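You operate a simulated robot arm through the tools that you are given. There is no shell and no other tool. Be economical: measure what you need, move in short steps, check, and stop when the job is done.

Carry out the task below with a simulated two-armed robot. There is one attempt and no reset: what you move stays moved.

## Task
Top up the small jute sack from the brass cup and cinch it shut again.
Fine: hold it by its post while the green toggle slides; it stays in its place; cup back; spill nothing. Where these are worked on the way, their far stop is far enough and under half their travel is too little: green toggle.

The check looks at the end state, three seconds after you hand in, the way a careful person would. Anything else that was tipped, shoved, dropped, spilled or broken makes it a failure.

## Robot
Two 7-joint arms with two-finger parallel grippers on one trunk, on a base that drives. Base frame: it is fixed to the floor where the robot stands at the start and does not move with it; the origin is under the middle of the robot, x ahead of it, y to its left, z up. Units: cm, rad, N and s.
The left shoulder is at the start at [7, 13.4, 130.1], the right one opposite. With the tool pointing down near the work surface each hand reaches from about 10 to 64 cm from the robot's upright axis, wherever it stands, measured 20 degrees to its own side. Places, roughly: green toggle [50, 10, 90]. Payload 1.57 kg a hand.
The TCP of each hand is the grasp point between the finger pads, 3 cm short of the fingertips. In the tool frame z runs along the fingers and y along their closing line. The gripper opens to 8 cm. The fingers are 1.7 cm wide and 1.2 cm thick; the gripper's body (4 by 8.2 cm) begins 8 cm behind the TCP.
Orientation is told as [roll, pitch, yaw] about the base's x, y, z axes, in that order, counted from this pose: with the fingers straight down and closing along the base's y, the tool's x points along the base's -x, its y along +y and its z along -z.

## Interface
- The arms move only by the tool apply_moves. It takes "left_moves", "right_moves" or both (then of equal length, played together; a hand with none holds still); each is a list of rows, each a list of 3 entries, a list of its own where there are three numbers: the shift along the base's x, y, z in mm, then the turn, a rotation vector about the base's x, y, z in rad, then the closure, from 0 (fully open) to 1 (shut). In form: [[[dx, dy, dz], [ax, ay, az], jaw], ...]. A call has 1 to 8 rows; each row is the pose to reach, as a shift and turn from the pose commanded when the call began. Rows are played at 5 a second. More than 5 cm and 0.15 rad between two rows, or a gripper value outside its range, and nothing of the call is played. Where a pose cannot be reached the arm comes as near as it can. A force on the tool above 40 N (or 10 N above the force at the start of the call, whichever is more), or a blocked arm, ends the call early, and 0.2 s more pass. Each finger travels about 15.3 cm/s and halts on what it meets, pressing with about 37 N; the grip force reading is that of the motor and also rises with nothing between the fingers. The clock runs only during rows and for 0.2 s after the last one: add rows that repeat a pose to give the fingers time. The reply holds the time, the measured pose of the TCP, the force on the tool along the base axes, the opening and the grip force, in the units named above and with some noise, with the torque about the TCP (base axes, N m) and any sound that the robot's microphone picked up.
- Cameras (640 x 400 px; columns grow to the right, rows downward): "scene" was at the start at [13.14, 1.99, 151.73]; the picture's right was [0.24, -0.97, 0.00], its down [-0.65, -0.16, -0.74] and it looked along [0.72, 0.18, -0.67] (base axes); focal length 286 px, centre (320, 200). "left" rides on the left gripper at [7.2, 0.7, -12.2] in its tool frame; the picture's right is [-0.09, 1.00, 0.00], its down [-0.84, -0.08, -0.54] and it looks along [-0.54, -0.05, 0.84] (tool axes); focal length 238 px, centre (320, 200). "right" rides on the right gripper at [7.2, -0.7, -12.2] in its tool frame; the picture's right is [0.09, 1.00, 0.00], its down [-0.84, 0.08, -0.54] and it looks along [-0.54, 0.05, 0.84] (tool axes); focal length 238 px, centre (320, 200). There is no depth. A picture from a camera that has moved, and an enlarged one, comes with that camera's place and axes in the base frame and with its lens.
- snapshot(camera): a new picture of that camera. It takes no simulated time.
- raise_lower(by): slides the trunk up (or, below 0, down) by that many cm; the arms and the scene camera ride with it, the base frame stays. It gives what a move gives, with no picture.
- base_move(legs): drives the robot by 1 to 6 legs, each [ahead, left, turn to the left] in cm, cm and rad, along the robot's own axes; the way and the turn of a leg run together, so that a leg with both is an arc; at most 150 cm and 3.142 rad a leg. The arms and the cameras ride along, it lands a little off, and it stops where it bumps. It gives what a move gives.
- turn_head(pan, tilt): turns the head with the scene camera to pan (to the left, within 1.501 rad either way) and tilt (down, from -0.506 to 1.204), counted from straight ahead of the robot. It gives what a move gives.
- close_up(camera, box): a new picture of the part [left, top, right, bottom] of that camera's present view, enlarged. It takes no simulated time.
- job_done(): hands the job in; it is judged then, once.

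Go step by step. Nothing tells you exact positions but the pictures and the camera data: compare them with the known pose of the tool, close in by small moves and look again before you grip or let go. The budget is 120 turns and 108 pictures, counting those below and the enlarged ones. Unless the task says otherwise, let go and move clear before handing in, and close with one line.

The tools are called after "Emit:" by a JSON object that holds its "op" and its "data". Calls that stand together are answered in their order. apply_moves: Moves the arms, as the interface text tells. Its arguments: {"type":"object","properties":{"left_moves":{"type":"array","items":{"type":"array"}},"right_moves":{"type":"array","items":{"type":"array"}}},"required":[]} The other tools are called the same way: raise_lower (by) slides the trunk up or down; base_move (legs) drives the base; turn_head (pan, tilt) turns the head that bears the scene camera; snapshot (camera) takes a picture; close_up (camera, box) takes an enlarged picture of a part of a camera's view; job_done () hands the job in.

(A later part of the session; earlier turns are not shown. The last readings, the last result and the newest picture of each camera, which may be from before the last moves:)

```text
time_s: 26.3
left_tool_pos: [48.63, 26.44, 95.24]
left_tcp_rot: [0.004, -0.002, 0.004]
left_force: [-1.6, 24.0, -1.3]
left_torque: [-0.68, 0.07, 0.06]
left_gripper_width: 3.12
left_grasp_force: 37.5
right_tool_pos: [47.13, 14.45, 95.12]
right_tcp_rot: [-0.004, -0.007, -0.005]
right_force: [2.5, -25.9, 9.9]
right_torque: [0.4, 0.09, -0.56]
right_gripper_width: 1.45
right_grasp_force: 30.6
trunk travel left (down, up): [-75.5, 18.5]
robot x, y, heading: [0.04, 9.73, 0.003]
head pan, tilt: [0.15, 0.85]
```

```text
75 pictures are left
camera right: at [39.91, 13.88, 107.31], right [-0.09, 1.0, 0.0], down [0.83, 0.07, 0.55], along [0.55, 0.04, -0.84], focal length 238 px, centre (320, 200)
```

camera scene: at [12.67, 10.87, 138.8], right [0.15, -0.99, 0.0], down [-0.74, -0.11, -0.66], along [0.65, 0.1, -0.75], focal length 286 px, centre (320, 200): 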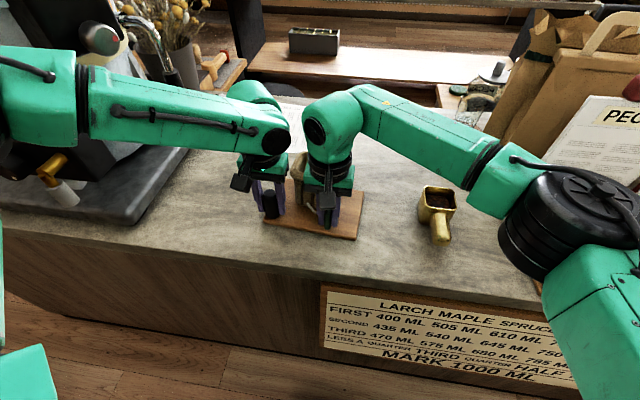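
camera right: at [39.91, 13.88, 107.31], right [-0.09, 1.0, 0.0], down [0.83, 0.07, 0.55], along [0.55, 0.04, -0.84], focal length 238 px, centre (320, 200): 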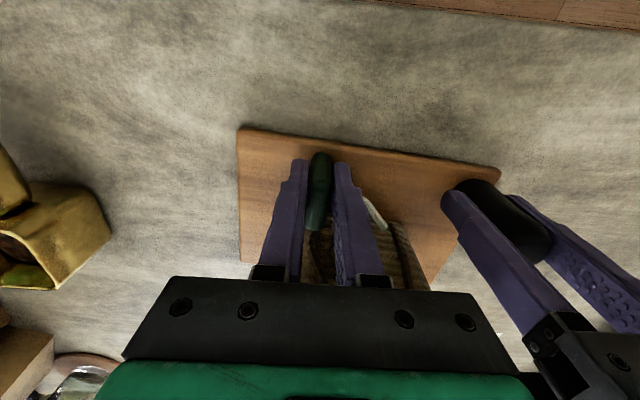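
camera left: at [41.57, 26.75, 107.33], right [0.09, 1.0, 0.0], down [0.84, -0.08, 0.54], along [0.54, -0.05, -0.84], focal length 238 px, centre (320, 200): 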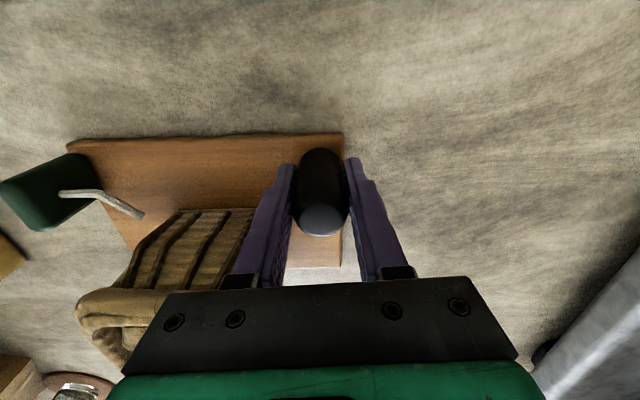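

A row was too long. Retrying with smaller steps.

Emit:
{"op": "apply_moves", "data": {"right_moves": [[[0, -3, 0], [0, 0, 0], 0.95], [[0, -3, 0], [0, 0, 0], 0.6], [[0, -3, 0], [0, 0, 0], 0.45], [[0, -3, 0], [0, 0, 0], 0.45], [[0, -3, 40], [0, 0, 0], 0.45], [[0, -3, 80], [0, 0, 0], 0.45], [[0, -33, 110], [0, 0, 0], 0.45], [[0, -63, 130], [0, 0, 0], 0.45]]}}

Emit:
{"op": "close_up", "data": {"camera": "scene", "box": [230, 140, 390, 240]}}

Emit:
{"op": "snapshot", "data": {"camera": "right"}}

```text
time_s: 28.1
left_tool_pos: [48.59, 26.21, 95.28]
left_tcp_rot: [0.002, -0.001, 0.001]
left_force: [-0.7, -1.4, 0.0]
left_torque: [-0.33, 0.16, 0.03]
left_gripper_width: 3.09
left_grasp_force: 37.0
right_tool_pos: [46.98, 8.3, 108.07]
right_tcp_rot: [0.001, -0.003, -0.001]
right_force: [-0.3, -0.8, -0.2]
right_torque: [-0.01, -0.03, -0.01]
right_gripper_width: 4.4
right_grasp_force: 0.0
trunk travel left (down, up): [-75.5, 18.5]
robot x, y, heading: [0.06, 9.79, 0.0]
head pan, tilt: [0.15, 0.85]
```

```text
4.00 times, centred on (310, 190) of scene
camera zoom: at [12.72, 10.8, 138.78], right [0.15, -0.99, 0.0], down [-0.74, -0.11, -0.66], along [0.65, 0.1, -0.75], focal length 1142 px, centre (360, 240)
```

zoom: 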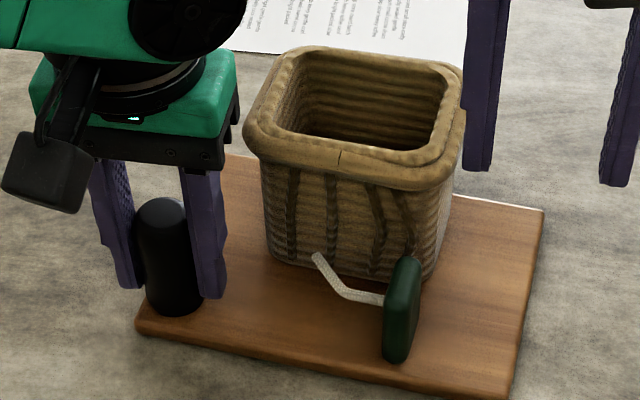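

```text
73 pictures are left
camera right: at [39.75, 7.62, 120.32], right [-0.09, 1.0, 0.0], down [0.83, 0.08, 0.55], along [0.54, 0.05, -0.84], focal length 238 px, centre (320, 200)
```

right: 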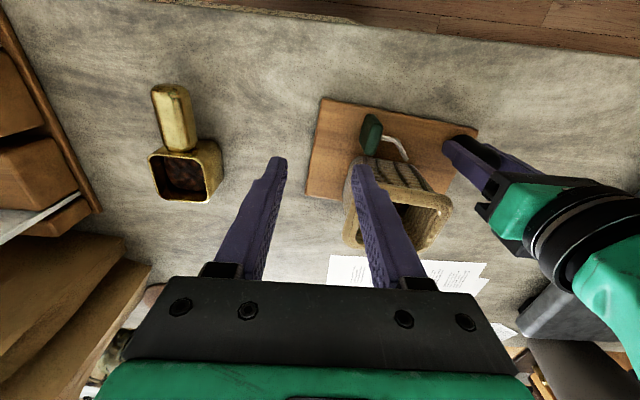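

The sack is open and empty, and the toggle stays where I left it. I'll release the post and raise the left hand clear while the right hovers over the cup handle near [47.3, -6.8].

Emit:
{"op": "apply_moves", "data": {"left_moves": [[[0, 0, 0], [0, 0, 0], 0.6], [[0, 0, 0], [0, 0, 0], 0.3], [[0, 0, 0], [0, 0, 0], 0.2], [[0, 0, 0], [0, 0, 0], 0.2], [[0, 0, 40], [0, 0, 0], 0.2], [[0, 0, 85], [0, 0, 0], 0.2], [[-20, 30, 115], [0, 0, 0], 0], [[-40, 60, 145], [0, 0, 0], 0]], "right_moves": [[[0, -20, 0], [0, 0, 0], 0.2], [[0, -45, 0], [0, 0, 0], 0.1], [[0, -70, 0], [0, 0, 0], 0], [[0, -100, 0], [0, 0, 0], 0], [[0, -130, 0], [0, 0, 0], 0], [[0, -151, 0], [0, 0, 0], 0], [[0, -151, 0], [0, 0, 0], 0], [[0, -151, 0], [0, 0, 0], 0]]}}

Emit:
{"op": "snapshot", "data": {"camera": "right"}}

Emit:
{"op": "snapshot", "data": {"camera": "left"}}

Emit:
{"op": "snapshot", "data": {"camera": "scene"}}

```text
time_s: 29.9
left_tool_pos: [44.3, 32.52, 109.73]
left_tcp_rot: [-0.001, -0.004, 0.001]
left_force: [0.0, 0.2, 0.3]
left_torque: [0.0, -0.05, 0.0]
left_gripper_width: 7.98
left_grasp_force: 0.0
right_tool_pos: [46.9, -6.73, 108.36]
right_tcp_rot: [0.001, -0.005, -0.001]
right_force: [0.2, -0.2, -0.2]
right_torque: [-0.04, -0.02, 0.03]
right_gripper_width: 8.0
right_grasp_force: 0.1
trunk travel left (down, up): [-75.5, 18.5]
robot x, y, heading: [0.27, 9.62, 0.001]
head pan, tilt: [0.15, 0.85]
```

```text
72 pictures are left
camera right: at [39.67, -7.29, 120.4], right [-0.09, 1.0, 0.0], down [0.83, 0.08, 0.55], along [0.55, 0.05, -0.84], focal length 238 px, centre (320, 200)
```

right: 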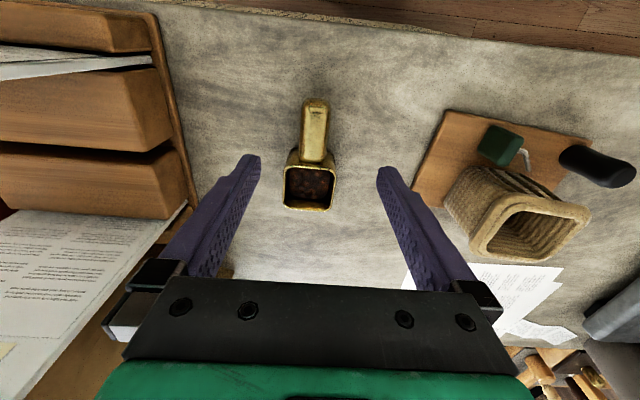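

```text
71 pictures are left
camera left: at [37.21, 33.19, 121.97], right [0.09, 1.0, 0.0], down [0.84, -0.08, 0.54], along [0.54, -0.05, -0.84], focal length 238 px, centre (320, 200)
```

left: 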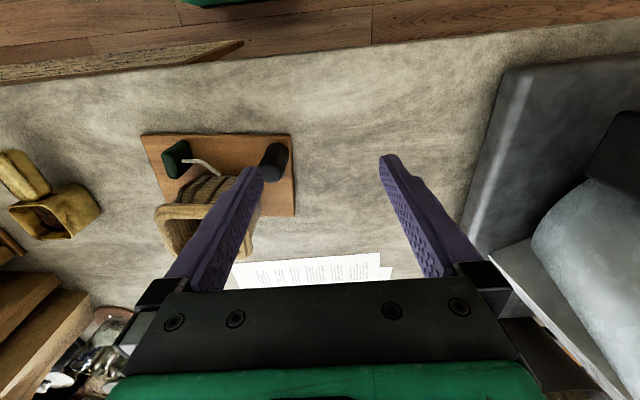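

```text
70 pictures are left
camera scene: at [12.51, 11.11, 138.8], right [0.15, -0.99, 0.0], down [-0.74, -0.11, -0.66], along [0.65, 0.1, -0.75], focal length 286 px, centre (320, 200)
```

scene: 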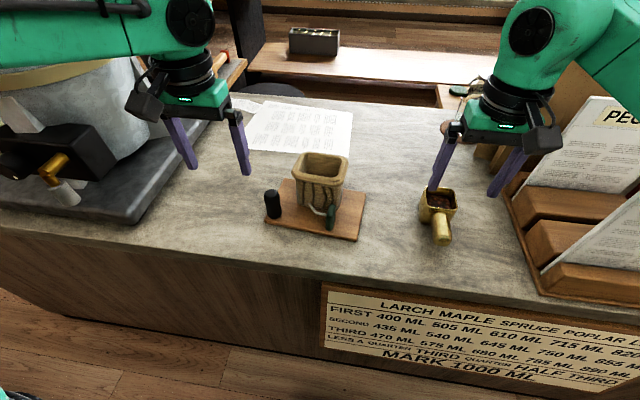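

Good: everything is upright. I'll take close-ups of cup and sack to locate them in 3D.

Emit:
{"op": "close_up", "data": {"camera": "right", "box": [256, 80, 384, 220]}}

Emit:
{"op": "close_up", "data": {"camera": "scene", "box": [390, 170, 486, 250]}}

Emit:
{"op": "close_up", "data": {"camera": "scene", "box": [250, 140, 378, 250]}}

Emit:
{"op": "close_up", "data": {"camera": "right", "box": [400, 90, 640, 270]}}

```text
2.86 times, centred on (320, 150) of right
camera zoom: at [39.67, -7.29, 120.4], right [-0.09, 1.0, 0.0], down [0.83, 0.08, 0.55], along [0.55, 0.05, -0.84], focal length 681 px, centre (320, 343)
```

zoom: 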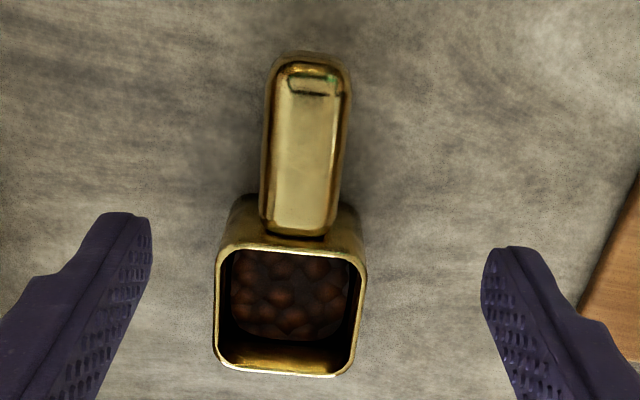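

```text
5.00 times, centred on (438, 210) of scene
camera zoom: at [12.51, 11.11, 138.8], right [0.15, -0.99, 0.0], down [-0.74, -0.11, -0.66], along [0.65, 0.1, -0.75], focal length 1428 px, centre (-270, 150)
```

zoom: 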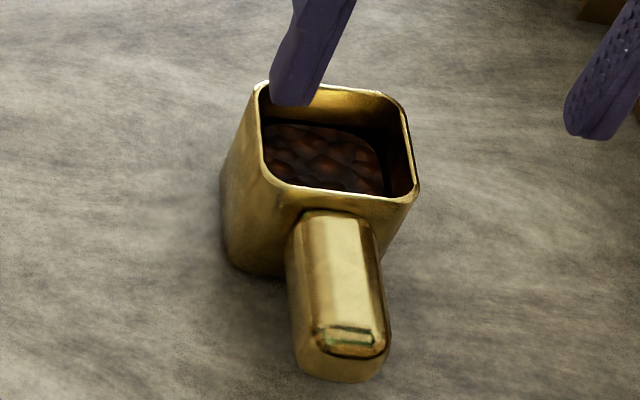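

```text
3.64 times, centred on (314, 195) of scene
camera zoom: at [12.51, 11.11, 138.8], right [0.15, -0.99, 0.0], down [-0.74, -0.11, -0.66], along [0.65, 0.1, -0.75], focal length 1038 px, centre (342, 218)
```

zoom: 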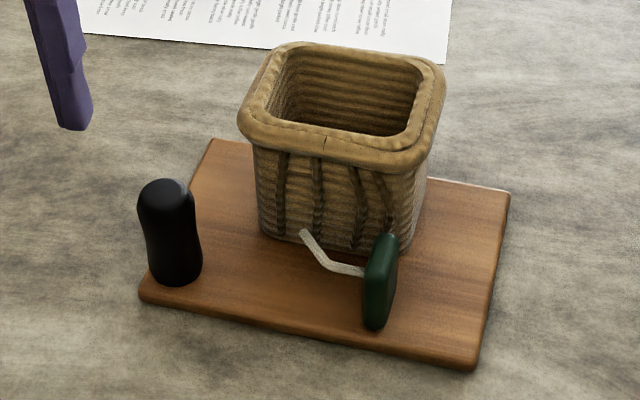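

```text
2.22 times, centred on (520, 180) of right
camera zoom: at [39.67, -7.29, 120.4], right [-0.09, 1.0, 0.0], down [0.83, 0.08, 0.55], along [0.55, 0.05, -0.84], focal length 530 px, centre (-124, 244)
```

zoom: 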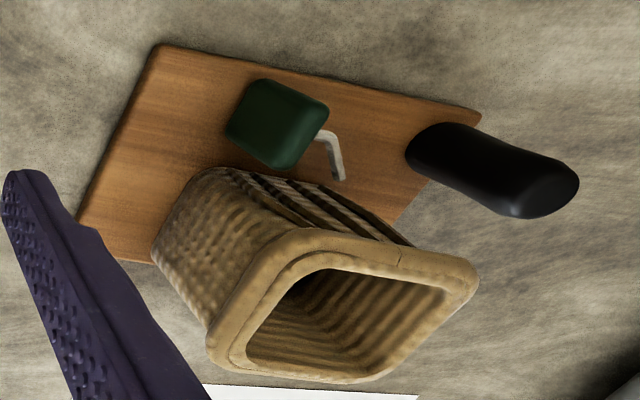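

Cup: body x 51–56, y -10 to -4.5, rim z≈97; handle horizontal, x 45–51 at y≈-7.1, top z≈95. Sack mouth is about 6×7.5 cm, centred at [54.3, 17.2] with rim z≈101. I'll lower over the handle.

Emit:
{"op": "apply_moves", "data": {"right_moves": [[[10, -4, -35], [0, 0, 0], 0], [[20, -4, -70], [0, 0, 0], 0], [[20, -4, -95], [0, 0, 0], 0], [[20, -4, -95], [0, 0, 0], 0]]}}

Emit:
{"op": "snapshot", "data": {"camera": "right"}}

Emit:
{"op": "close_up", "data": {"camera": "scene", "box": [390, 130, 518, 250]}}

```text
time_s: 30.9
left_tool_pos: [44.61, 32.39, 109.78]
left_tcp_rot: [0.001, -0.002, 0.003]
left_force: [-0.3, -0.3, 0.5]
left_torque: [0.0, -0.01, -0.01]
left_gripper_width: 8.01
left_grasp_force: 0.2
right_tool_pos: [49.09, -7.29, 98.61]
right_tcp_rot: [0.0, -0.005, -0.001]
right_force: [-0.1, -0.8, 0.3]
right_torque: [-0.01, -0.02, 0.02]
right_gripper_width: 7.99
right_grasp_force: 0.1
trunk travel left (down, up): [-75.5, 18.5]
robot x, y, heading: [0.12, 9.74, 0.004]
head pan, tilt: [0.15, 0.85]
```

```text
65 pictures are left
camera right: at [41.9, -7.85, 110.65], right [-0.09, 1.0, 0.0], down [0.83, 0.08, 0.55], along [0.54, 0.05, -0.84], focal length 238 px, centre (320, 200)
```

right: 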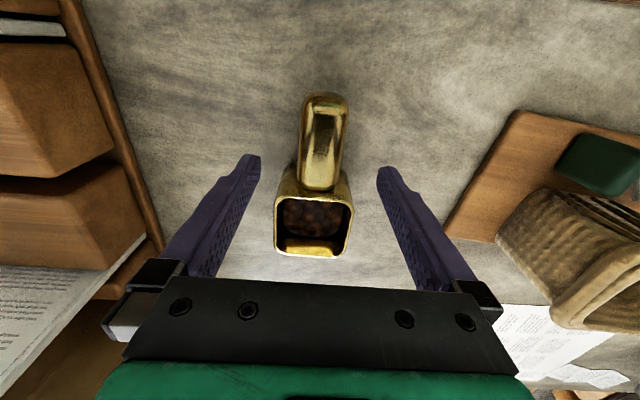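

```text
3.33 times, centred on (454, 190) of scene
camera zoom: at [12.73, 10.96, 138.78], right [0.15, -0.99, 0.0], down [-0.74, -0.11, -0.66], along [0.65, 0.1, -0.75], focal length 952 px, centre (-127, 233)
```

zoom: 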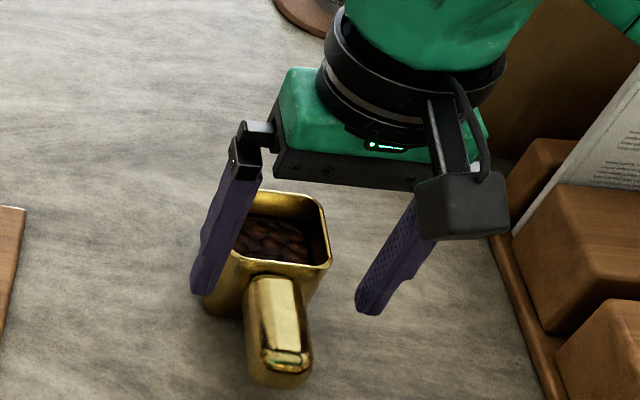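

Aligned. Descending to the handle and closing.

Emit:
{"op": "apply_moves", "data": {"right_moves": [[[-3, 3, -22], [0, 0, 0], 0], [[-3, 3, -40], [0, 0, 0], 0], [[-3, 3, -44], [0, 0, 0], 0], [[-3, 3, -44], [0, 0, 0], 0], [[-3, 3, -44], [0, 0, 0], 0.4], [[-3, 3, -44], [0, 0, 0], 0.65], [[-3, 3, -44], [0, 0, 0], 0.85], [[-3, 3, -44], [0, 0, 0], 0.85]]}}

Emit:
{"op": "snapshot", "data": {"camera": "right"}}

```text
time_s: 32.7
left_tool_pos: [44.54, 32.32, 109.7]
left_tcp_rot: [0.001, -0.001, 0.0]
left_force: [-0.1, -0.2, 0.2]
left_torque: [0.01, -0.01, -0.01]
left_gripper_width: 8.0
left_grasp_force: 0.0
right_tool_pos: [48.96, -6.78, 94.25]
right_tcp_rot: [0.0, -0.005, -0.001]
right_force: [-0.2, -0.6, 0.2]
right_torque: [-0.03, -0.04, -0.05]
right_gripper_width: 3.15
right_grasp_force: 37.4
trunk travel left (down, up): [-75.5, 18.5]
robot x, y, heading: [-0.2, 9.58, -0.002]
head pan, tilt: [0.15, 0.85]
```

```text
63 pictures are left
camera right: at [41.63, -7.51, 106.4], right [-0.09, 1.0, 0.0], down [0.83, 0.08, 0.55], along [0.54, 0.05, -0.84], focal length 238 px, centre (320, 200)
```

right: 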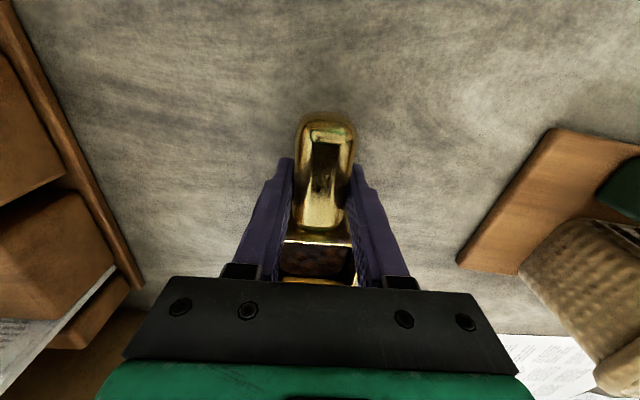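

Handle gripped at 3.15 cm. I'll lift a little to check the cup hangs level.

Emit:
{"op": "apply_moves", "data": {"right_moves": [[[0, 0, 5], [0, 0, 0], 0.95], [[0, 0, 15], [0, 0, 0], 0.95], [[0, 0, 30], [0, 0, 0], 0.95], [[0, 0, 30], [0, 0, 0], 0.95]]}}

Emit:
{"op": "close_up", "data": {"camera": "scene", "box": [390, 130, 518, 250]}}

Emit:
{"op": "snapshot", "data": {"camera": "left"}}

```text
time_s: 33.7
left_tool_pos: [44.64, 32.36, 109.71]
left_tcp_rot: [0.001, -0.003, 0.001]
left_force: [0.7, 0.7, 0.5]
left_torque: [0.01, 0.02, 0.02]
left_gripper_width: 8.01
left_grasp_force: 0.0
right_tool_pos: [48.98, -6.86, 97.13]
right_tcp_rot: [0.0, -0.004, -0.001]
right_force: [0.3, 0.3, -2.0]
right_torque: [0.0, 0.09, 0.0]
right_gripper_width: 3.18
right_grasp_force: 36.9
trunk travel left (down, up): [-75.5, 18.5]
robot x, y, heading: [-0.18, 10.25, 0.002]
head pan, tilt: [0.15, 0.85]
```

```text
3.33 times, centred on (454, 190) of scene
camera zoom: at [12.8, 10.93, 138.77], right [0.15, -0.99, 0.0], down [-0.74, -0.11, -0.66], along [0.65, 0.1, -0.75], focal length 952 px, centre (-127, 233)
```

zoom: 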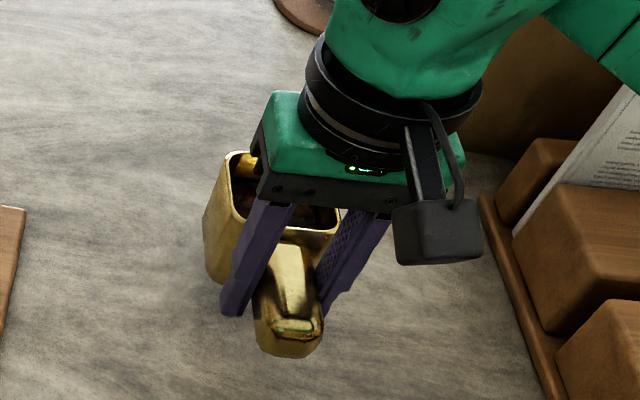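

```text
61 pictures are left
camera left: at [37.48, 33.01, 121.89], right [0.09, 1.0, 0.0], down [0.84, -0.08, 0.54], along [0.54, -0.05, -0.84], focal length 238 px, centre (320, 200)
```

left: 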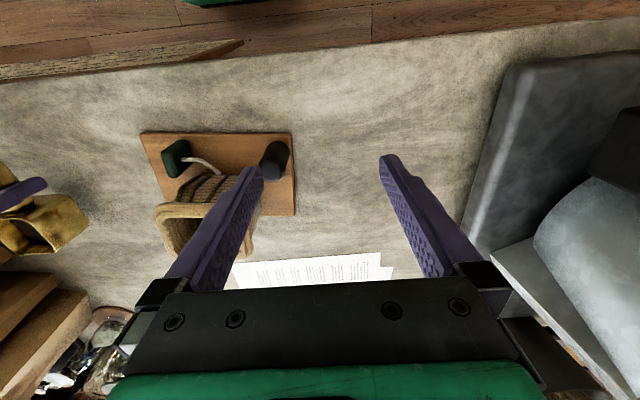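

The cup hangs level and weighs about 2 N. Lifting it to z≈113.

Emit:
{"op": "apply_moves", "data": {"right_moves": [[[0, 0, 35], [0, 0, 0], 0.95], [[0, 0, 70], [0, 0, 0], 0.95], [[0, 0, 105], [0, 0, 0], 0.95], [[0, 0, 140], [0, 0, 0], 0.95], [[0, 0, 160], [0, 0, 0], 0.95], [[0, 0, 160], [0, 0, 0], 0.95]], "left_moves": [[[0, 10, 0], [0, 0, 0], 0], [[-10, 20, 0], [0, 0, 0], 0], [[-20, 30, 0], [0, 0, 0], 0], [[-30, 40, 0], [0, 0, 0], 0], [[-30, 40, 0], [0, 0, 0], 0], [[-30, 40, 0], [0, 0, 0], 0]]}}

Emit:
{"op": "apply_moves", "data": {"right_moves": [[[1, 30, 0], [0, 0, 0], 0.95], [[2, 65, 0], [0, 0, 0], 0.95], [[3, 100, 0], [0, 0, 0], 0.95], [[4, 135, 0], [0, 0, 0], 0.95], [[5, 170, 0], [0, 0, 0], 0.95], [[6, 205, 0], [0, 0, 0], 0.95], [[6, 230, 0], [0, 0, 0], 0.95], [[6, 240, 0], [0, 0, 0], 0.95]]}}

Emit:
{"op": "snapshot", "data": {"camera": "scene"}}

Emit:
{"op": "snapshot", "data": {"camera": "left"}}

```text
time_s: 35.1
left_tool_pos: [41.78, 36.39, 109.73]
left_tcp_rot: [0.003, -0.002, 0.002]
left_force: [0.4, -0.4, -0.7]
left_torque: [-0.01, 0.01, -0.01]
left_gripper_width: 7.96
left_grasp_force: 0.1
right_tool_pos: [49.12, -6.63, 113.27]
right_tcp_rot: [0.0, -0.007, -0.003]
right_force: [0.1, 0.0, -1.9]
right_torque: [-0.01, 0.08, -0.01]
right_gripper_width: 3.19
right_grasp_force: 36.6
trunk travel left (down, up): [-75.5, 18.5]
robot x, y, heading: [-0.11, 9.83, -0.001]
head pan, tilt: [0.15, 0.85]
```

```text
time_s: 36.9
left_tool_pos: [41.64, 36.44, 109.72]
left_tcp_rot: [0.001, -0.001, 0.002]
left_force: [0.2, 1.1, 0.2]
left_torque: [0.03, -0.02, -0.04]
left_gripper_width: 8.02
left_grasp_force: 0.1
right_tool_pos: [49.49, 17.35, 113.33]
right_tcp_rot: [0.0, -0.007, -0.002]
right_force: [0.0, 1.2, -0.6]
right_torque: [0.01, 0.12, 0.0]
right_gripper_width: 3.18
right_grasp_force: 36.9
trunk travel left (down, up): [-75.5, 18.5]
robot x, y, heading: [-0.04, 9.69, 0.007]
head pan, tilt: [0.15, 0.85]
```

```text
60 pictures are left
camera scene: at [12.77, 10.99, 138.78], right [0.15, -0.99, 0.0], down [-0.74, -0.11, -0.66], along [0.65, 0.1, -0.75], focal length 286 px, centre (320, 200)
```

scene: 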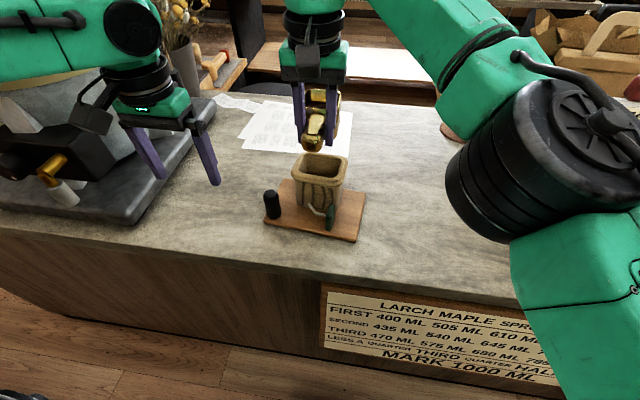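

```text
59 pictures are left
camera left: at [34.55, 37.09, 121.89], right [0.09, 1.0, 0.0], down [0.84, -0.08, 0.54], along [0.54, -0.05, -0.84], focal length 238 px, centre (320, 200)
```

left: 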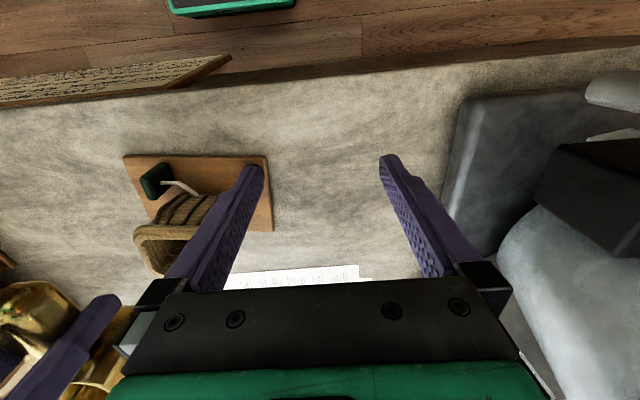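

The cup is above the sack. I'll move to y≈20.5 and begin a gentle roll (lip toward -y) to check reach.

Emit:
{"op": "apply_moves", "data": {"right_moves": [[[0, 16, 0], [0, 0, 0], 0.95], [[0, 32, 0], [0, 0, 0], 0.95], [[0, 32, -10], [0.1, 0, 0], 0.95], [[0, 32, -20], [0.2, 0, 0], 0.95], [[0, 32, -30], [0.3, 0, 0], 0.95], [[0, 32, -30], [0.4, 0, 0], 0.95], [[0, 32, -30], [0.4, 0, 0], 0.95]]}}

Emit:
{"op": "close_up", "data": {"camera": "scene", "box": [230, 80, 406, 240]}}

Emit:
{"op": "snapshot", "data": {"camera": "right"}}

```text
time_s: 38.5
left_tool_pos: [41.71, 36.49, 109.73]
left_tcp_rot: [0.001, -0.001, 0.002]
left_force: [0.4, -0.6, -0.4]
left_torque: [-0.01, 0.02, -0.01]
left_gripper_width: 8.02
left_grasp_force: 0.0
right_tool_pos: [49.53, 20.71, 110.2]
right_tcp_rot: [0.401, -0.002, -0.003]
right_force: [0.2, 0.5, -2.1]
right_torque: [-0.03, 0.05, 0.02]
right_gripper_width: 3.16
right_grasp_force: 37.4
right hand out of reach, approached as far as the arm can: row 2
trunk travel left (down, up): [-75.5, 18.5]
robot x, y, heading: [0.38, 9.9, 0.002]
head pan, tilt: [0.15, 0.85]
```

```text
2.50 times, centred on (318, 160) of scene
camera zoom: at [12.77, 11.02, 138.78], right [0.15, -0.99, 0.0], down [-0.74, -0.11, -0.66], along [0.65, 0.1, -0.75], focal length 714 px, centre (325, 300)
```

zoom: 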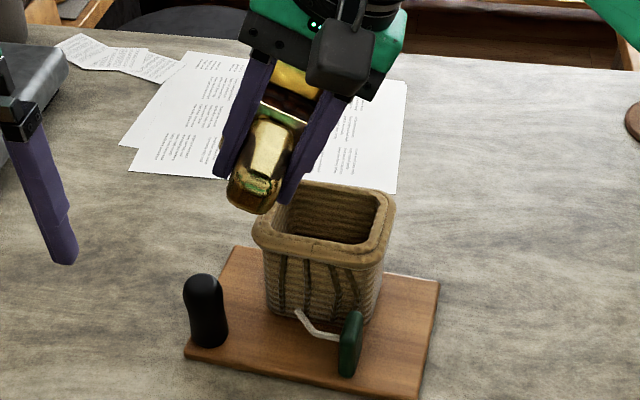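

```text
57 pictures are left
camera right: at [42.27, 15.18, 121.2], right [-0.09, 0.92, 0.39], down [0.83, -0.14, 0.53], along [0.54, 0.37, -0.75], focal length 238 px, centre (320, 200)
```

right: 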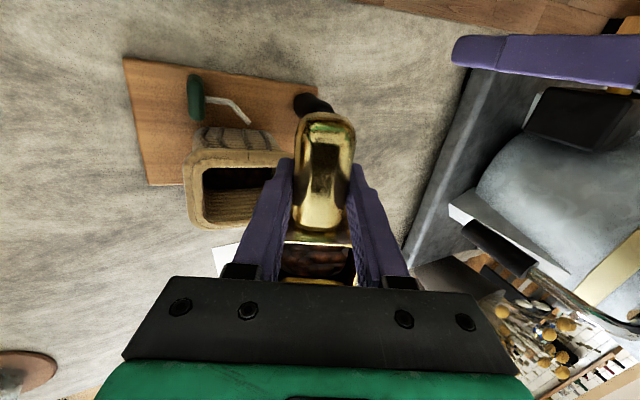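

Reach is fine when rolled, and the hand camera sees both the lip and the mouth. I'll roll on slowly to 0.7 and lower slightly.

Emit:
{"op": "apply_moves", "data": {"right_moves": [[[0, 3, -8], [0.06, 0, 0], 0.95], [[0, 6, -16], [0.12, 0, 0], 0.95], [[0, 8, -24], [0.18, 0, 0], 0.95], [[0, 8, -26], [0.24, 0, 0], 0.95], [[0, 8, -26], [0.3, 0, 0], 0.95], [[0, 8, -26], [0.3, 0, 0], 0.95]]}}

Emit:
{"op": "snapshot", "data": {"camera": "right"}}

Emit:
{"op": "close_up", "data": {"camera": "scene", "box": [230, 80, 406, 240]}}

```text
time_s: 39.9
left_tool_pos: [41.8, 36.54, 109.6]
left_tcp_rot: [0.001, -0.003, 0.003]
left_force: [0.3, -0.4, -0.2]
left_torque: [0.0, 0.0, 0.01]
left_gripper_width: 8.02
left_grasp_force: 0.1
right_tool_pos: [49.39, 21.31, 107.61]
right_tcp_rot: [0.701, -0.003, -0.007]
right_force: [-0.4, -0.4, -2.6]
right_torque: [-0.07, 0.11, 0.02]
right_gripper_width: 3.16
right_grasp_force: 37.1
trunk travel left (down, up): [-75.5, 18.5]
robot x, y, heading: [0.35, 9.67, 0.004]
head pan, tilt: [0.15, 0.85]
```

```text
56 pictures are left
camera right: at [42.19, 12.89, 116.51], right [-0.09, 0.76, 0.64], down [0.83, -0.29, 0.47], along [0.54, 0.58, -0.61], focal length 238 px, centre (320, 200)
```

right: 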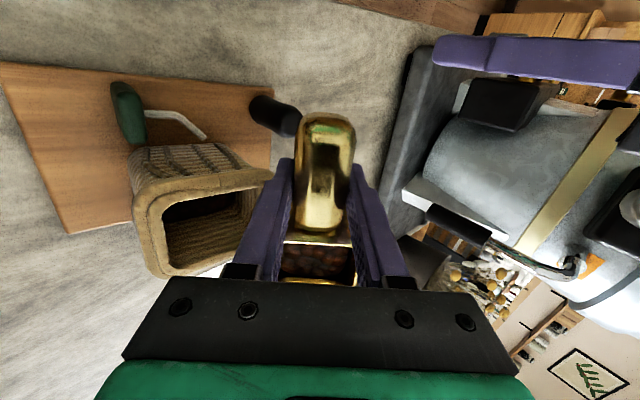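

```text
2.50 times, centred on (318, 160) of scene
camera zoom: at [12.78, 11.0, 138.78], right [0.15, -0.99, 0.0], down [-0.74, -0.11, -0.66], along [0.65, 0.1, -0.75], focal length 714 px, centre (325, 300)
```

zoom: 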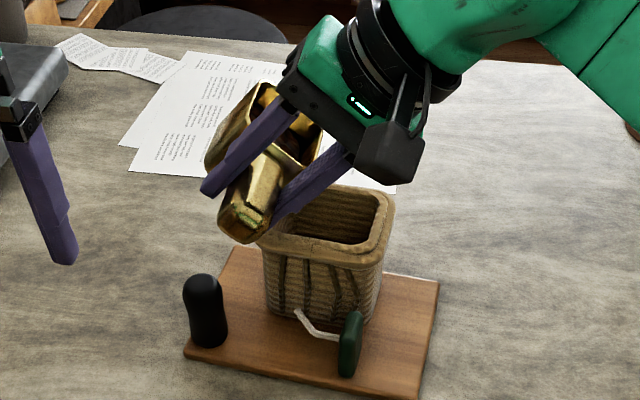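

No beans out yet. Rolling on slowly to about 1.0.

Emit:
{"op": "apply_moves", "data": {"right_moves": [[[1, 1, -2], [0.05, 0, 0], 0.95], [[1, 1, -4], [0.1, 0, 0], 0.95], [[1, 1, -6], [0.15, 0, 0], 0.95], [[1, 1, -8], [0.2, 0, 0], 0.95], [[1, 1, -8], [0.25, 0, 0], 0.95], [[1, 1, -8], [0.3, 0, 0], 0.95], [[1, 1, -8], [0.3, 0, 0], 0.95]]}}

Emit:
{"op": "snapshot", "data": {"camera": "right"}}

Emit:
{"op": "close_up", "data": {"camera": "scene", "box": [230, 80, 406, 240]}}

```text
time_s: 41.5
left_tool_pos: [41.7, 36.33, 109.76]
left_tcp_rot: [0.003, -0.003, 0.002]
left_force: [0.2, -0.5, -0.2]
left_torque: [-0.01, -0.03, 0.0]
left_gripper_width: 7.99
left_grasp_force: 0.0
right_tool_pos: [49.54, 21.37, 106.89]
right_tcp_rot: [1.0, -0.002, -0.005]
right_force: [0.7, -0.6, -1.7]
right_torque: [-0.07, 0.07, -0.02]
right_gripper_width: 3.15
right_grasp_force: 37.0
trunk travel left (down, up): [-75.5, 18.5]
robot x, y, heading: [0.19, 9.64, 0.004]
head pan, tilt: [0.15, 0.85]
```

```text
54 pictures are left
camera right: at [42.36, 10.78, 112.85], right [-0.09, 0.54, 0.84], down [0.83, -0.42, 0.36], along [0.54, 0.73, -0.41], focal length 238 px, centre (320, 200)
```

right: 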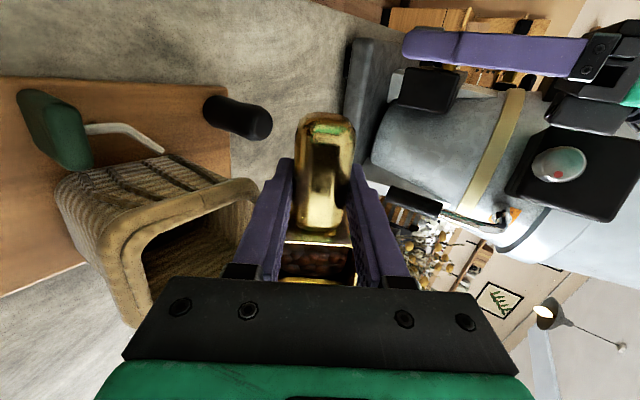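

```text
2.50 times, centred on (318, 160) of scene
camera zoom: at [12.79, 10.97, 138.78], right [0.15, -0.99, 0.0], down [-0.74, -0.11, -0.66], along [0.65, 0.1, -0.75], focal length 714 px, centre (325, 300)
```

zoom: 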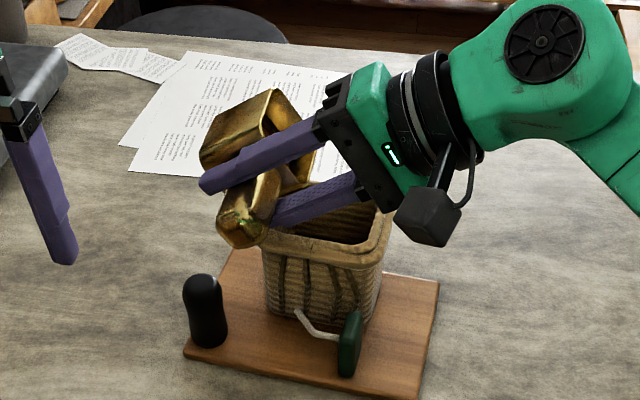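

Emit:
{"op": "apply_moves", "data": {"right_moves": [[[0, 0, 0], [0.04, 0, 0], 0.95], [[0, 0, 0], [0.08, 0, 0], 0.95], [[0, 0, 0], [0.12, 0, 0], 0.95], [[0, 0, 0], [0.16, 0, 0], 0.95], [[0, 0, 0], [0.2, 0, 0], 0.95], [[0, 0, 0], [0.2, 0, 0], 0.95], [[0, 0, 0], [0.2, 0, 0], 0.95]]}}

Emit:
{"op": "close_up", "data": {"camera": "right", "box": [80, 150, 400, 350]}}

Emit:
{"op": "close_up", "data": {"camera": "scene", "box": [260, 100, 372, 200]}}

```text
time_s: 43.1
left_tool_pos: [41.69, 36.38, 109.83]
left_tcp_rot: [0.001, -0.003, 0.002]
left_force: [-0.4, -0.2, 0.7]
left_torque: [-0.02, 0.02, 0.02]
left_gripper_width: 8.0
left_grasp_force: 0.0
right_tool_pos: [49.52, 21.45, 106.88]
right_tcp_rot: [1.201, 0.001, -0.005]
right_force: [0.5, -0.7, -2.6]
right_torque: [-0.04, 0.06, 0.02]
right_gripper_width: 3.18
right_grasp_force: 37.3
trunk travel left (down, up): [-75.5, 18.5]
robot x, y, heading: [0.04, 9.81, 0.005]
head pan, tilt: [0.15, 0.85]
```

```text
2.00 times, centred on (240, 250) of right
camera zoom: at [42.31, 9.81, 110.65], right [-0.09, 0.36, 0.93], down [0.83, -0.48, 0.27], along [0.54, 0.8, -0.26], focal length 477 px, centre (480, 100)
```

zoom: 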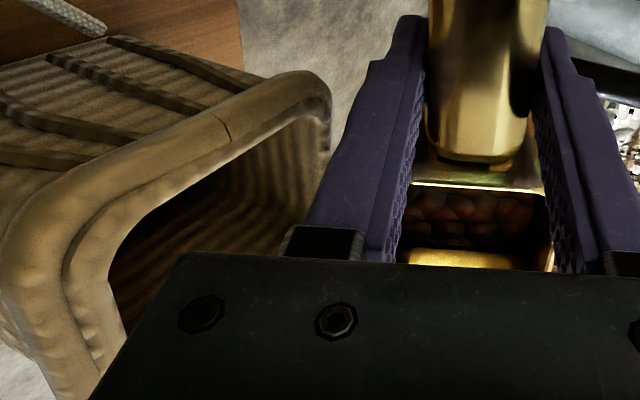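

```text
4.00 times, centred on (316, 150) of scene
camera zoom: at [12.79, 10.96, 138.78], right [0.15, -0.99, 0.0], down [-0.74, -0.11, -0.66], along [0.65, 0.1, -0.75], focal length 1142 px, centre (336, 400)
```

zoom: 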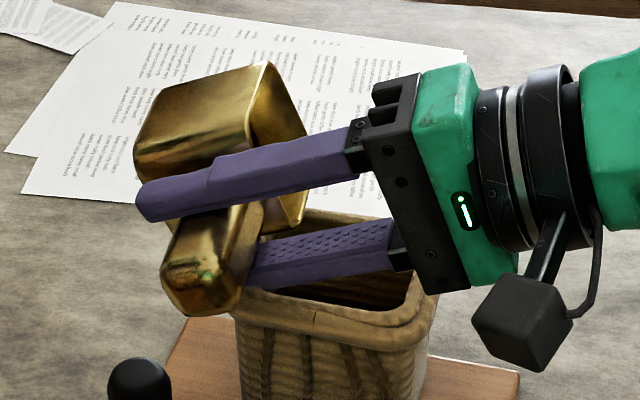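

Nothing out yet at 1.2 rad. I'll continue to 1.5 slowly.

Emit:
{"op": "apply_moves", "data": {"right_moves": [[[0, -1, 0], [0.04, 0, 0], 0.95], [[0, -2, 0], [0.08, 0, 0], 0.95], [[0, -3, 0], [0.12, 0, 0], 0.95], [[0, -4, 0], [0.17, 0, 0], 0.95], [[0, -5, 0], [0.22, 0, 0], 0.95], [[0, -5, 0], [0.27, 0, 0], 0.95], [[0, -5, 0], [0.3, 0, 0], 0.95], [[0, -5, 0], [0.3, 0, 0], 0.95]]}}

Emit:
{"op": "close_up", "data": {"camera": "right", "box": [80, 150, 400, 350]}}

Emit:
{"op": "close_up", "data": {"camera": "scene", "box": [260, 100, 372, 200]}}

```text
time_s: 44.9
left_tool_pos: [41.6, 36.42, 109.73]
left_tcp_rot: [0.001, -0.003, 0.003]
left_force: [-0.2, 0.8, -0.9]
left_torque: [0.0, -0.04, 0.0]
left_gripper_width: 8.03
left_grasp_force: 0.1
right_tool_pos: [49.61, 20.9, 106.92]
right_tcp_rot: [1.499, 0.002, -0.007]
right_force: [-0.2, -0.5, -1.0]
right_torque: [-0.07, 0.06, 0.02]
right_gripper_width: 3.16
right_grasp_force: 37.2
trunk travel left (down, up): [-75.5, 18.5]
robot x, y, heading: [-0.14, 9.73, 0.005]
head pan, tilt: [0.15, 0.85]
```

```text
2.00 times, centred on (240, 250) of right
camera zoom: at [42.34, 8.71, 107.08], right [-0.09, 0.07, 0.99], down [0.83, -0.54, 0.11], along [0.54, 0.84, -0.01], focal length 477 px, centre (480, 100)
```

zoom: 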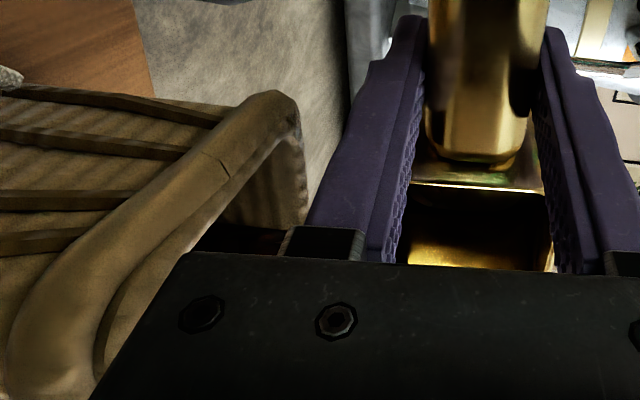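

```text
4.00 times, centred on (316, 150) of scene
camera zoom: at [12.79, 10.96, 138.78], right [0.15, -0.99, 0.0], down [-0.74, -0.11, -0.66], along [0.65, 0.1, -0.75], focal length 1142 px, centre (336, 400)
```

zoom: 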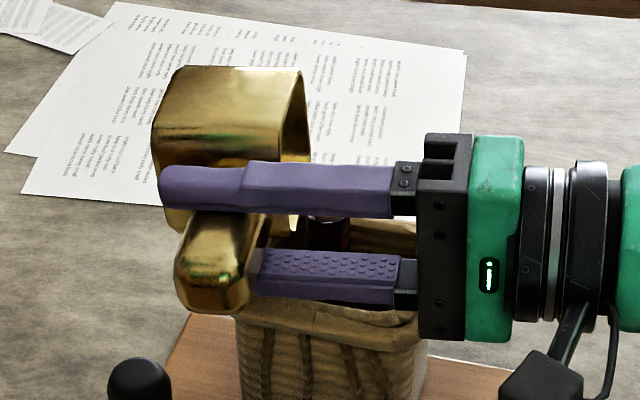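

The beans are flowing out into the sack. I'll hold, then look at whether the cup is empty.

Emit:
{"op": "apply_moves", "data": {"right_moves": [[[0, 0, 0], [0, 0, 0], 0.95], [[0, 0, 0], [0, 0, 0], 0.95], [[0, 0, 0], [0, 0, 0], 0.95], [[0, -2, 10], [0.05, 0, 0], 0.95], [[0, -4, 15], [0.1, 0, 0], 0.95], [[0, -6, 20], [0.15, 0, 0], 0.95], [[0, -6, 20], [0.15, 0, 0], 0.95], [[0, -6, 20], [0.15, 0, 0], 0.95]]}}

Emit:
{"op": "close_up", "data": {"camera": "right", "box": [200, 180, 400, 305]}}

Emit:
{"op": "close_up", "data": {"camera": "scene", "box": [250, 90, 394, 240]}}

Emit:
{"op": "snapshot", "data": {"camera": "left"}}

```text
time_s: 46.7
left_tool_pos: [41.7, 36.28, 109.68]
left_tcp_rot: [0.001, -0.002, 0.002]
left_force: [-0.3, 0.3, 0.1]
left_torque: [0.01, -0.03, 0.02]
left_gripper_width: 8.0
left_grasp_force: 0.0
right_tool_pos: [49.56, 20.2, 108.9]
right_tcp_rot: [1.651, 0.004, -0.005]
right_force: [-0.6, -0.8, -1.0]
right_torque: [-0.06, 0.09, -0.03]
right_gripper_width: 3.15
right_grasp_force: 36.7
trunk travel left (down, up): [-75.5, 18.5]
robot x, y, heading: [-0.15, 9.62, 0.001]
head pan, tilt: [0.15, 0.85]
```

```text
3.20 times, centred on (300, 242) of right
camera zoom: at [42.32, 8.14, 107.25], right [-0.09, -0.08, 0.99], down [0.83, -0.55, 0.03], along [0.54, 0.83, 0.12], focal length 763 px, centre (384, 64)
```

zoom: 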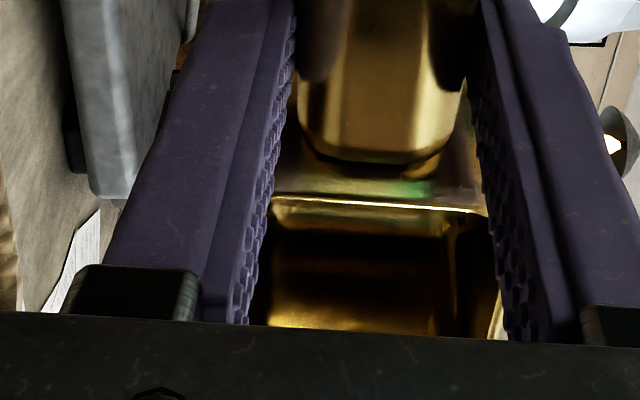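

```text
2.67 times, centred on (322, 165) of scene
camera zoom: at [12.79, 10.96, 138.78], right [0.15, -0.99, 0.0], down [-0.74, -0.11, -0.66], along [0.65, 0.1, -0.75], focal length 761 px, centre (315, 293)
```

zoom: 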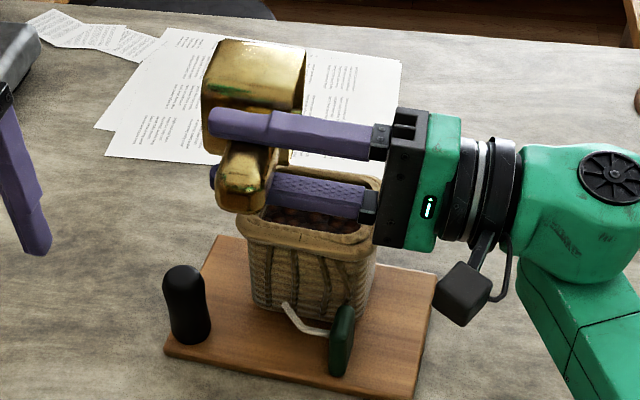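

```text
46 pictures are left
camera left: at [34.57, 37.06, 121.9], right [0.09, 1.0, 0.0], down [0.84, -0.08, 0.54], along [0.54, -0.05, -0.84], focal length 238 px, centre (320, 200)
```

left: 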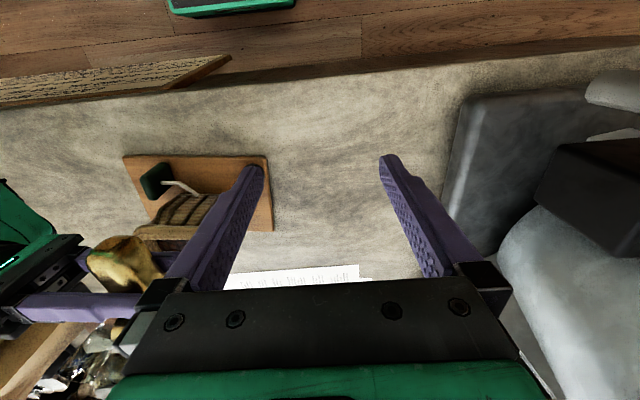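

The sack now holds beans and the cup looks empty. One more tilt while raised will shed any stragglers.

Emit:
{"op": "apply_moves", "data": {"right_moves": [[[0, -2, 6], [0.07, 0, 0], 0.95], [[0, -4, 12], [0.14, 0, 0], 0.95], [[0, -6, 18], [0.21, 0, 0], 0.95], [[0, -8, 22], [0.28, 0, 0], 0.95], [[0, -8, 22], [0.28, 0, 0], 0.95], [[0, -8, 22], [0.28, 0, 0], 0.95]]}}

Emit:
{"op": "close_up", "data": {"camera": "scene", "box": [250, 90, 394, 240]}}

Emit:
{"op": "close_up", "data": {"camera": "right", "box": [200, 180, 400, 305]}}

```text
time_s: 48.0
left_tool_pos: [41.83, 36.3, 109.66]
left_tcp_rot: [0.003, -0.002, 0.002]
left_force: [0.8, 1.2, 0.0]
left_torque: [-0.01, 0.02, 0.01]
left_gripper_width: 8.01
left_grasp_force: 0.1
right_tool_pos: [47.85, 15.75, 107.48]
right_tcp_rot: [1.758, -0.001, -0.073]
right_force: [0.8, 0.2, -2.5]
right_torque: [-0.04, 0.09, 0.0]
right_gripper_width: 3.15
right_grasp_force: 37.1
right hand out of reach, approached as far as the arm can: row 2, 3, 4, 5, 6
trunk travel left (down, up): [-75.5, 18.5]
robot x, y, heading: [-0.18, 10.2, 0.003]
head pan, tilt: [0.15, 0.85]
stopped in row 6 (right hand): the arm was blocked; the commanded pose is now the measured one
```

```text
2.67 times, centred on (322, 165) of scene
camera zoom: at [12.8, 10.85, 138.77], right [0.15, -0.99, 0.0], down [-0.74, -0.11, -0.66], along [0.65, 0.1, -0.75], focal length 761 px, centre (315, 293)
```

zoom: 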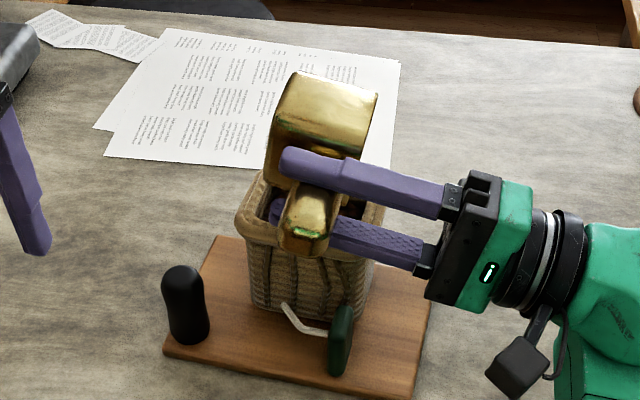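

```text
3.20 times, centred on (300, 242) of right
camera zoom: at [39.85, 4.44, 104.55], right [-0.1, -0.18, 0.98], down [0.79, -0.61, -0.02], along [0.6, 0.78, 0.2], focal length 763 px, centre (384, 64)
```

zoom: 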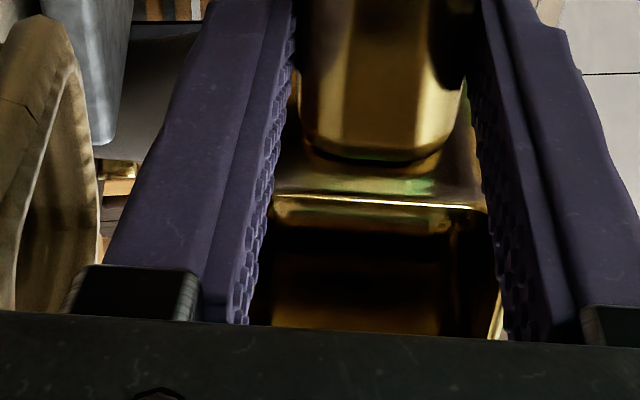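

The cup is empty, but the arm hit a joint limit and drifted; the board hasn't moved. I'll back out by un-rolling while rising.

Emit:
{"op": "apply_moves", "data": {"right_moves": [[[3, 6, 8], [-0.1, 0, 0], 0.95], [[6, 12, 16], [-0.22, 0, 0.03], 0.95], [[10, 18, 26], [-0.35, 0, 0.07], 0.95], [[12, 24, 36], [-0.48, 0, 0.07], 0.95], [[14, 30, 46], [-0.62, 0, 0.07], 0.95], [[14, 30, 56], [-0.76, 0, 0.07], 0.95], [[14, 30, 60], [-0.9, 0, 0.07], 0.95], [[14, 30, 60], [-0.9, 0, 0.07], 0.95]]}}

Emit:
{"op": "close_up", "data": {"camera": "scene", "box": [230, 60, 406, 240]}}

```text
time_s: 49.8
left_tool_pos: [41.75, 36.4, 109.73]
left_tcp_rot: [0.002, -0.002, 0.003]
left_force: [-0.6, 0.5, 0.6]
left_torque: [-0.01, -0.04, 0.01]
left_gripper_width: 8.0
left_grasp_force: 0.0
right_tool_pos: [49.31, 18.92, 113.56]
right_tcp_rot: [0.858, -0.024, 0.015]
right_force: [-0.2, 0.1, -2.4]
right_torque: [-0.03, 0.11, -0.01]
right_gripper_width: 3.14
right_grasp_force: 37.0
trunk travel left (down, up): [-75.5, 18.5]
robot x, y, heading: [0.2, 9.86, -0.0]
head pan, tilt: [0.15, 0.85]
```

```text
2.22 times, centred on (318, 150) of scene
camera zoom: at [12.81, 10.94, 138.77], right [0.15, -0.99, 0.0], down [-0.74, -0.11, -0.66], along [0.65, 0.1, -0.75], focal length 634 px, centre (324, 311)
```

zoom: 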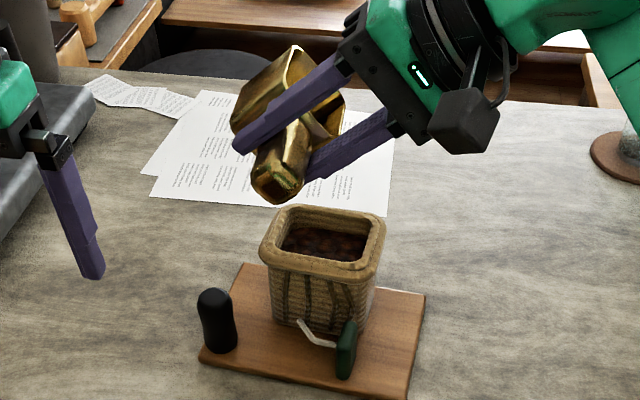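

The sack is filled cleanly. Now I'll level the cup and carry it back over its place.

Emit:
{"op": "apply_moves", "data": {"right_moves": [[[0, -25, 5], [-0.14, 0, 0], 0.95], [[0, -50, 5], [-0.28, 0, 0], 0.95], [[0, -75, 5], [-0.42, 0, 0], 0.95], [[0, -100, 5], [-0.56, 0, 0], 0.95], [[0, -130, 5], [-0.7, 0, 0], 0.95], [[0, -160, 5], [-0.8, 0, 0], 0.95], [[0, -190, 5], [-0.86, 0, 0], 0.95], [[0, -220, 5], [-0.86, 0, 0], 0.95]]}}

```text
time_s: 51.6
left_tool_pos: [41.82, 36.26, 109.69]
left_tcp_rot: [0.003, -0.004, 0.002]
left_force: [0.0, 0.1, 0.5]
left_torque: [0.01, 0.02, 0.01]
left_gripper_width: 8.0
left_grasp_force: 0.1
right_tool_pos: [49.12, -3.24, 114.0]
right_tcp_rot: [0.002, -0.003, 0.031]
right_force: [0.2, 0.3, -2.2]
right_torque: [0.02, 0.08, -0.01]
right_gripper_width: 3.15
right_grasp_force: 36.5
trunk travel left (down, up): [-75.5, 18.5]
robot x, y, heading: [-0.26, 9.5, -0.002]
head pan, tilt: [0.15, 0.85]
```

Emit:
{"op": "apply_moves", "data": {"right_moves": [[[-1, -18, -20], [0, 0, -0.031], 0.95], [[-2, -36, -50], [0, 0, -0.031], 0.95], [[-2, -36, -90], [0, 0, -0.031], 0.95], [[-2, -36, -130], [0, 0, -0.031], 0.95], [[-2, -36, -165], [0, 0, -0.031], 0.95], [[-2, -36, -185], [0, 0, -0.031], 0.95], [[-2, -36, -185], [0, 0, -0.031], 0.95]]}}

Emit:
{"op": "close_up", "data": {"camera": "scene", "box": [390, 130, 518, 250]}}

```text
time_s: 53.2
left_tool_pos: [41.73, 36.33, 109.66]
left_tcp_rot: [0.004, 0.001, 0.003]
left_force: [-0.9, -0.8, 0.1]
left_torque: [-0.03, 0.02, 0.01]
left_gripper_width: 8.02
left_grasp_force: 0.1
right_tool_pos: [48.63, -6.79, 95.44]
right_tcp_rot: [0.001, -0.002, -0.002]
right_force: [0.2, 0.8, -0.6]
right_torque: [-0.01, 0.05, -0.05]
right_gripper_width: 3.15
right_grasp_force: 36.7
trunk travel left (down, up): [-75.5, 18.5]
robot x, y, heading: [-0.32, 9.9, 0.002]
head pan, tilt: [0.15, 0.85]
```

```text
3.33 times, centred on (454, 190) of scene
camera zoom: at [12.77, 10.92, 138.78], right [0.15, -0.99, 0.0], down [-0.74, -0.11, -0.66], along [0.65, 0.1, -0.75], focal length 952 px, centre (-127, 233)
```

zoom: 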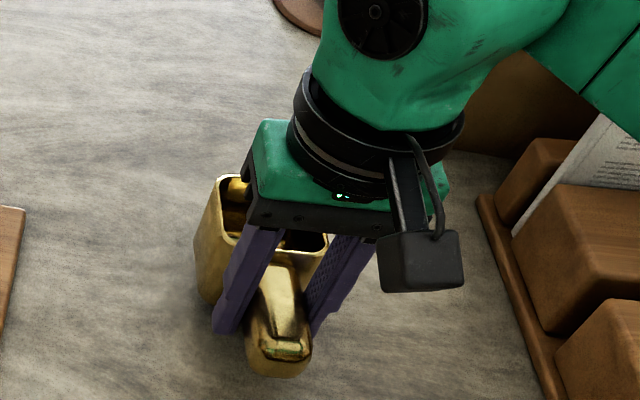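

Now set it down gently.

Emit:
{"op": "apply_moves", "data": {"right_moves": [[[2, 0, -6], [0, 0, 0], 0.95], [[2, 0, -10], [0, 0, 0], 0.95], [[2, 0, -12], [0, 0, 0], 0.95], [[2, 0, -12], [0, 0, 0], 0.95]]}}

```text
time_s: 54.2
left_tool_pos: [41.67, 36.31, 109.79]
left_tcp_rot: [0.002, -0.003, 0.002]
left_force: [0.3, -0.4, -0.9]
left_torque: [-0.01, 0.03, 0.02]
left_gripper_width: 7.97
left_grasp_force: 0.0
right_tool_pos: [49.05, -6.68, 94.38]
right_tcp_rot: [0.002, -0.007, -0.001]
right_force: [3.6, -2.4, 10.4]
right_torque: [-0.22, -1.03, -0.1]
right_gripper_width: 3.19
right_grasp_force: 37.9
trunk travel left (down, up): [-75.5, 18.5]
robot x, y, heading: [0.08, 9.78, 0.002]
head pan, tilt: [0.15, 0.85]
```

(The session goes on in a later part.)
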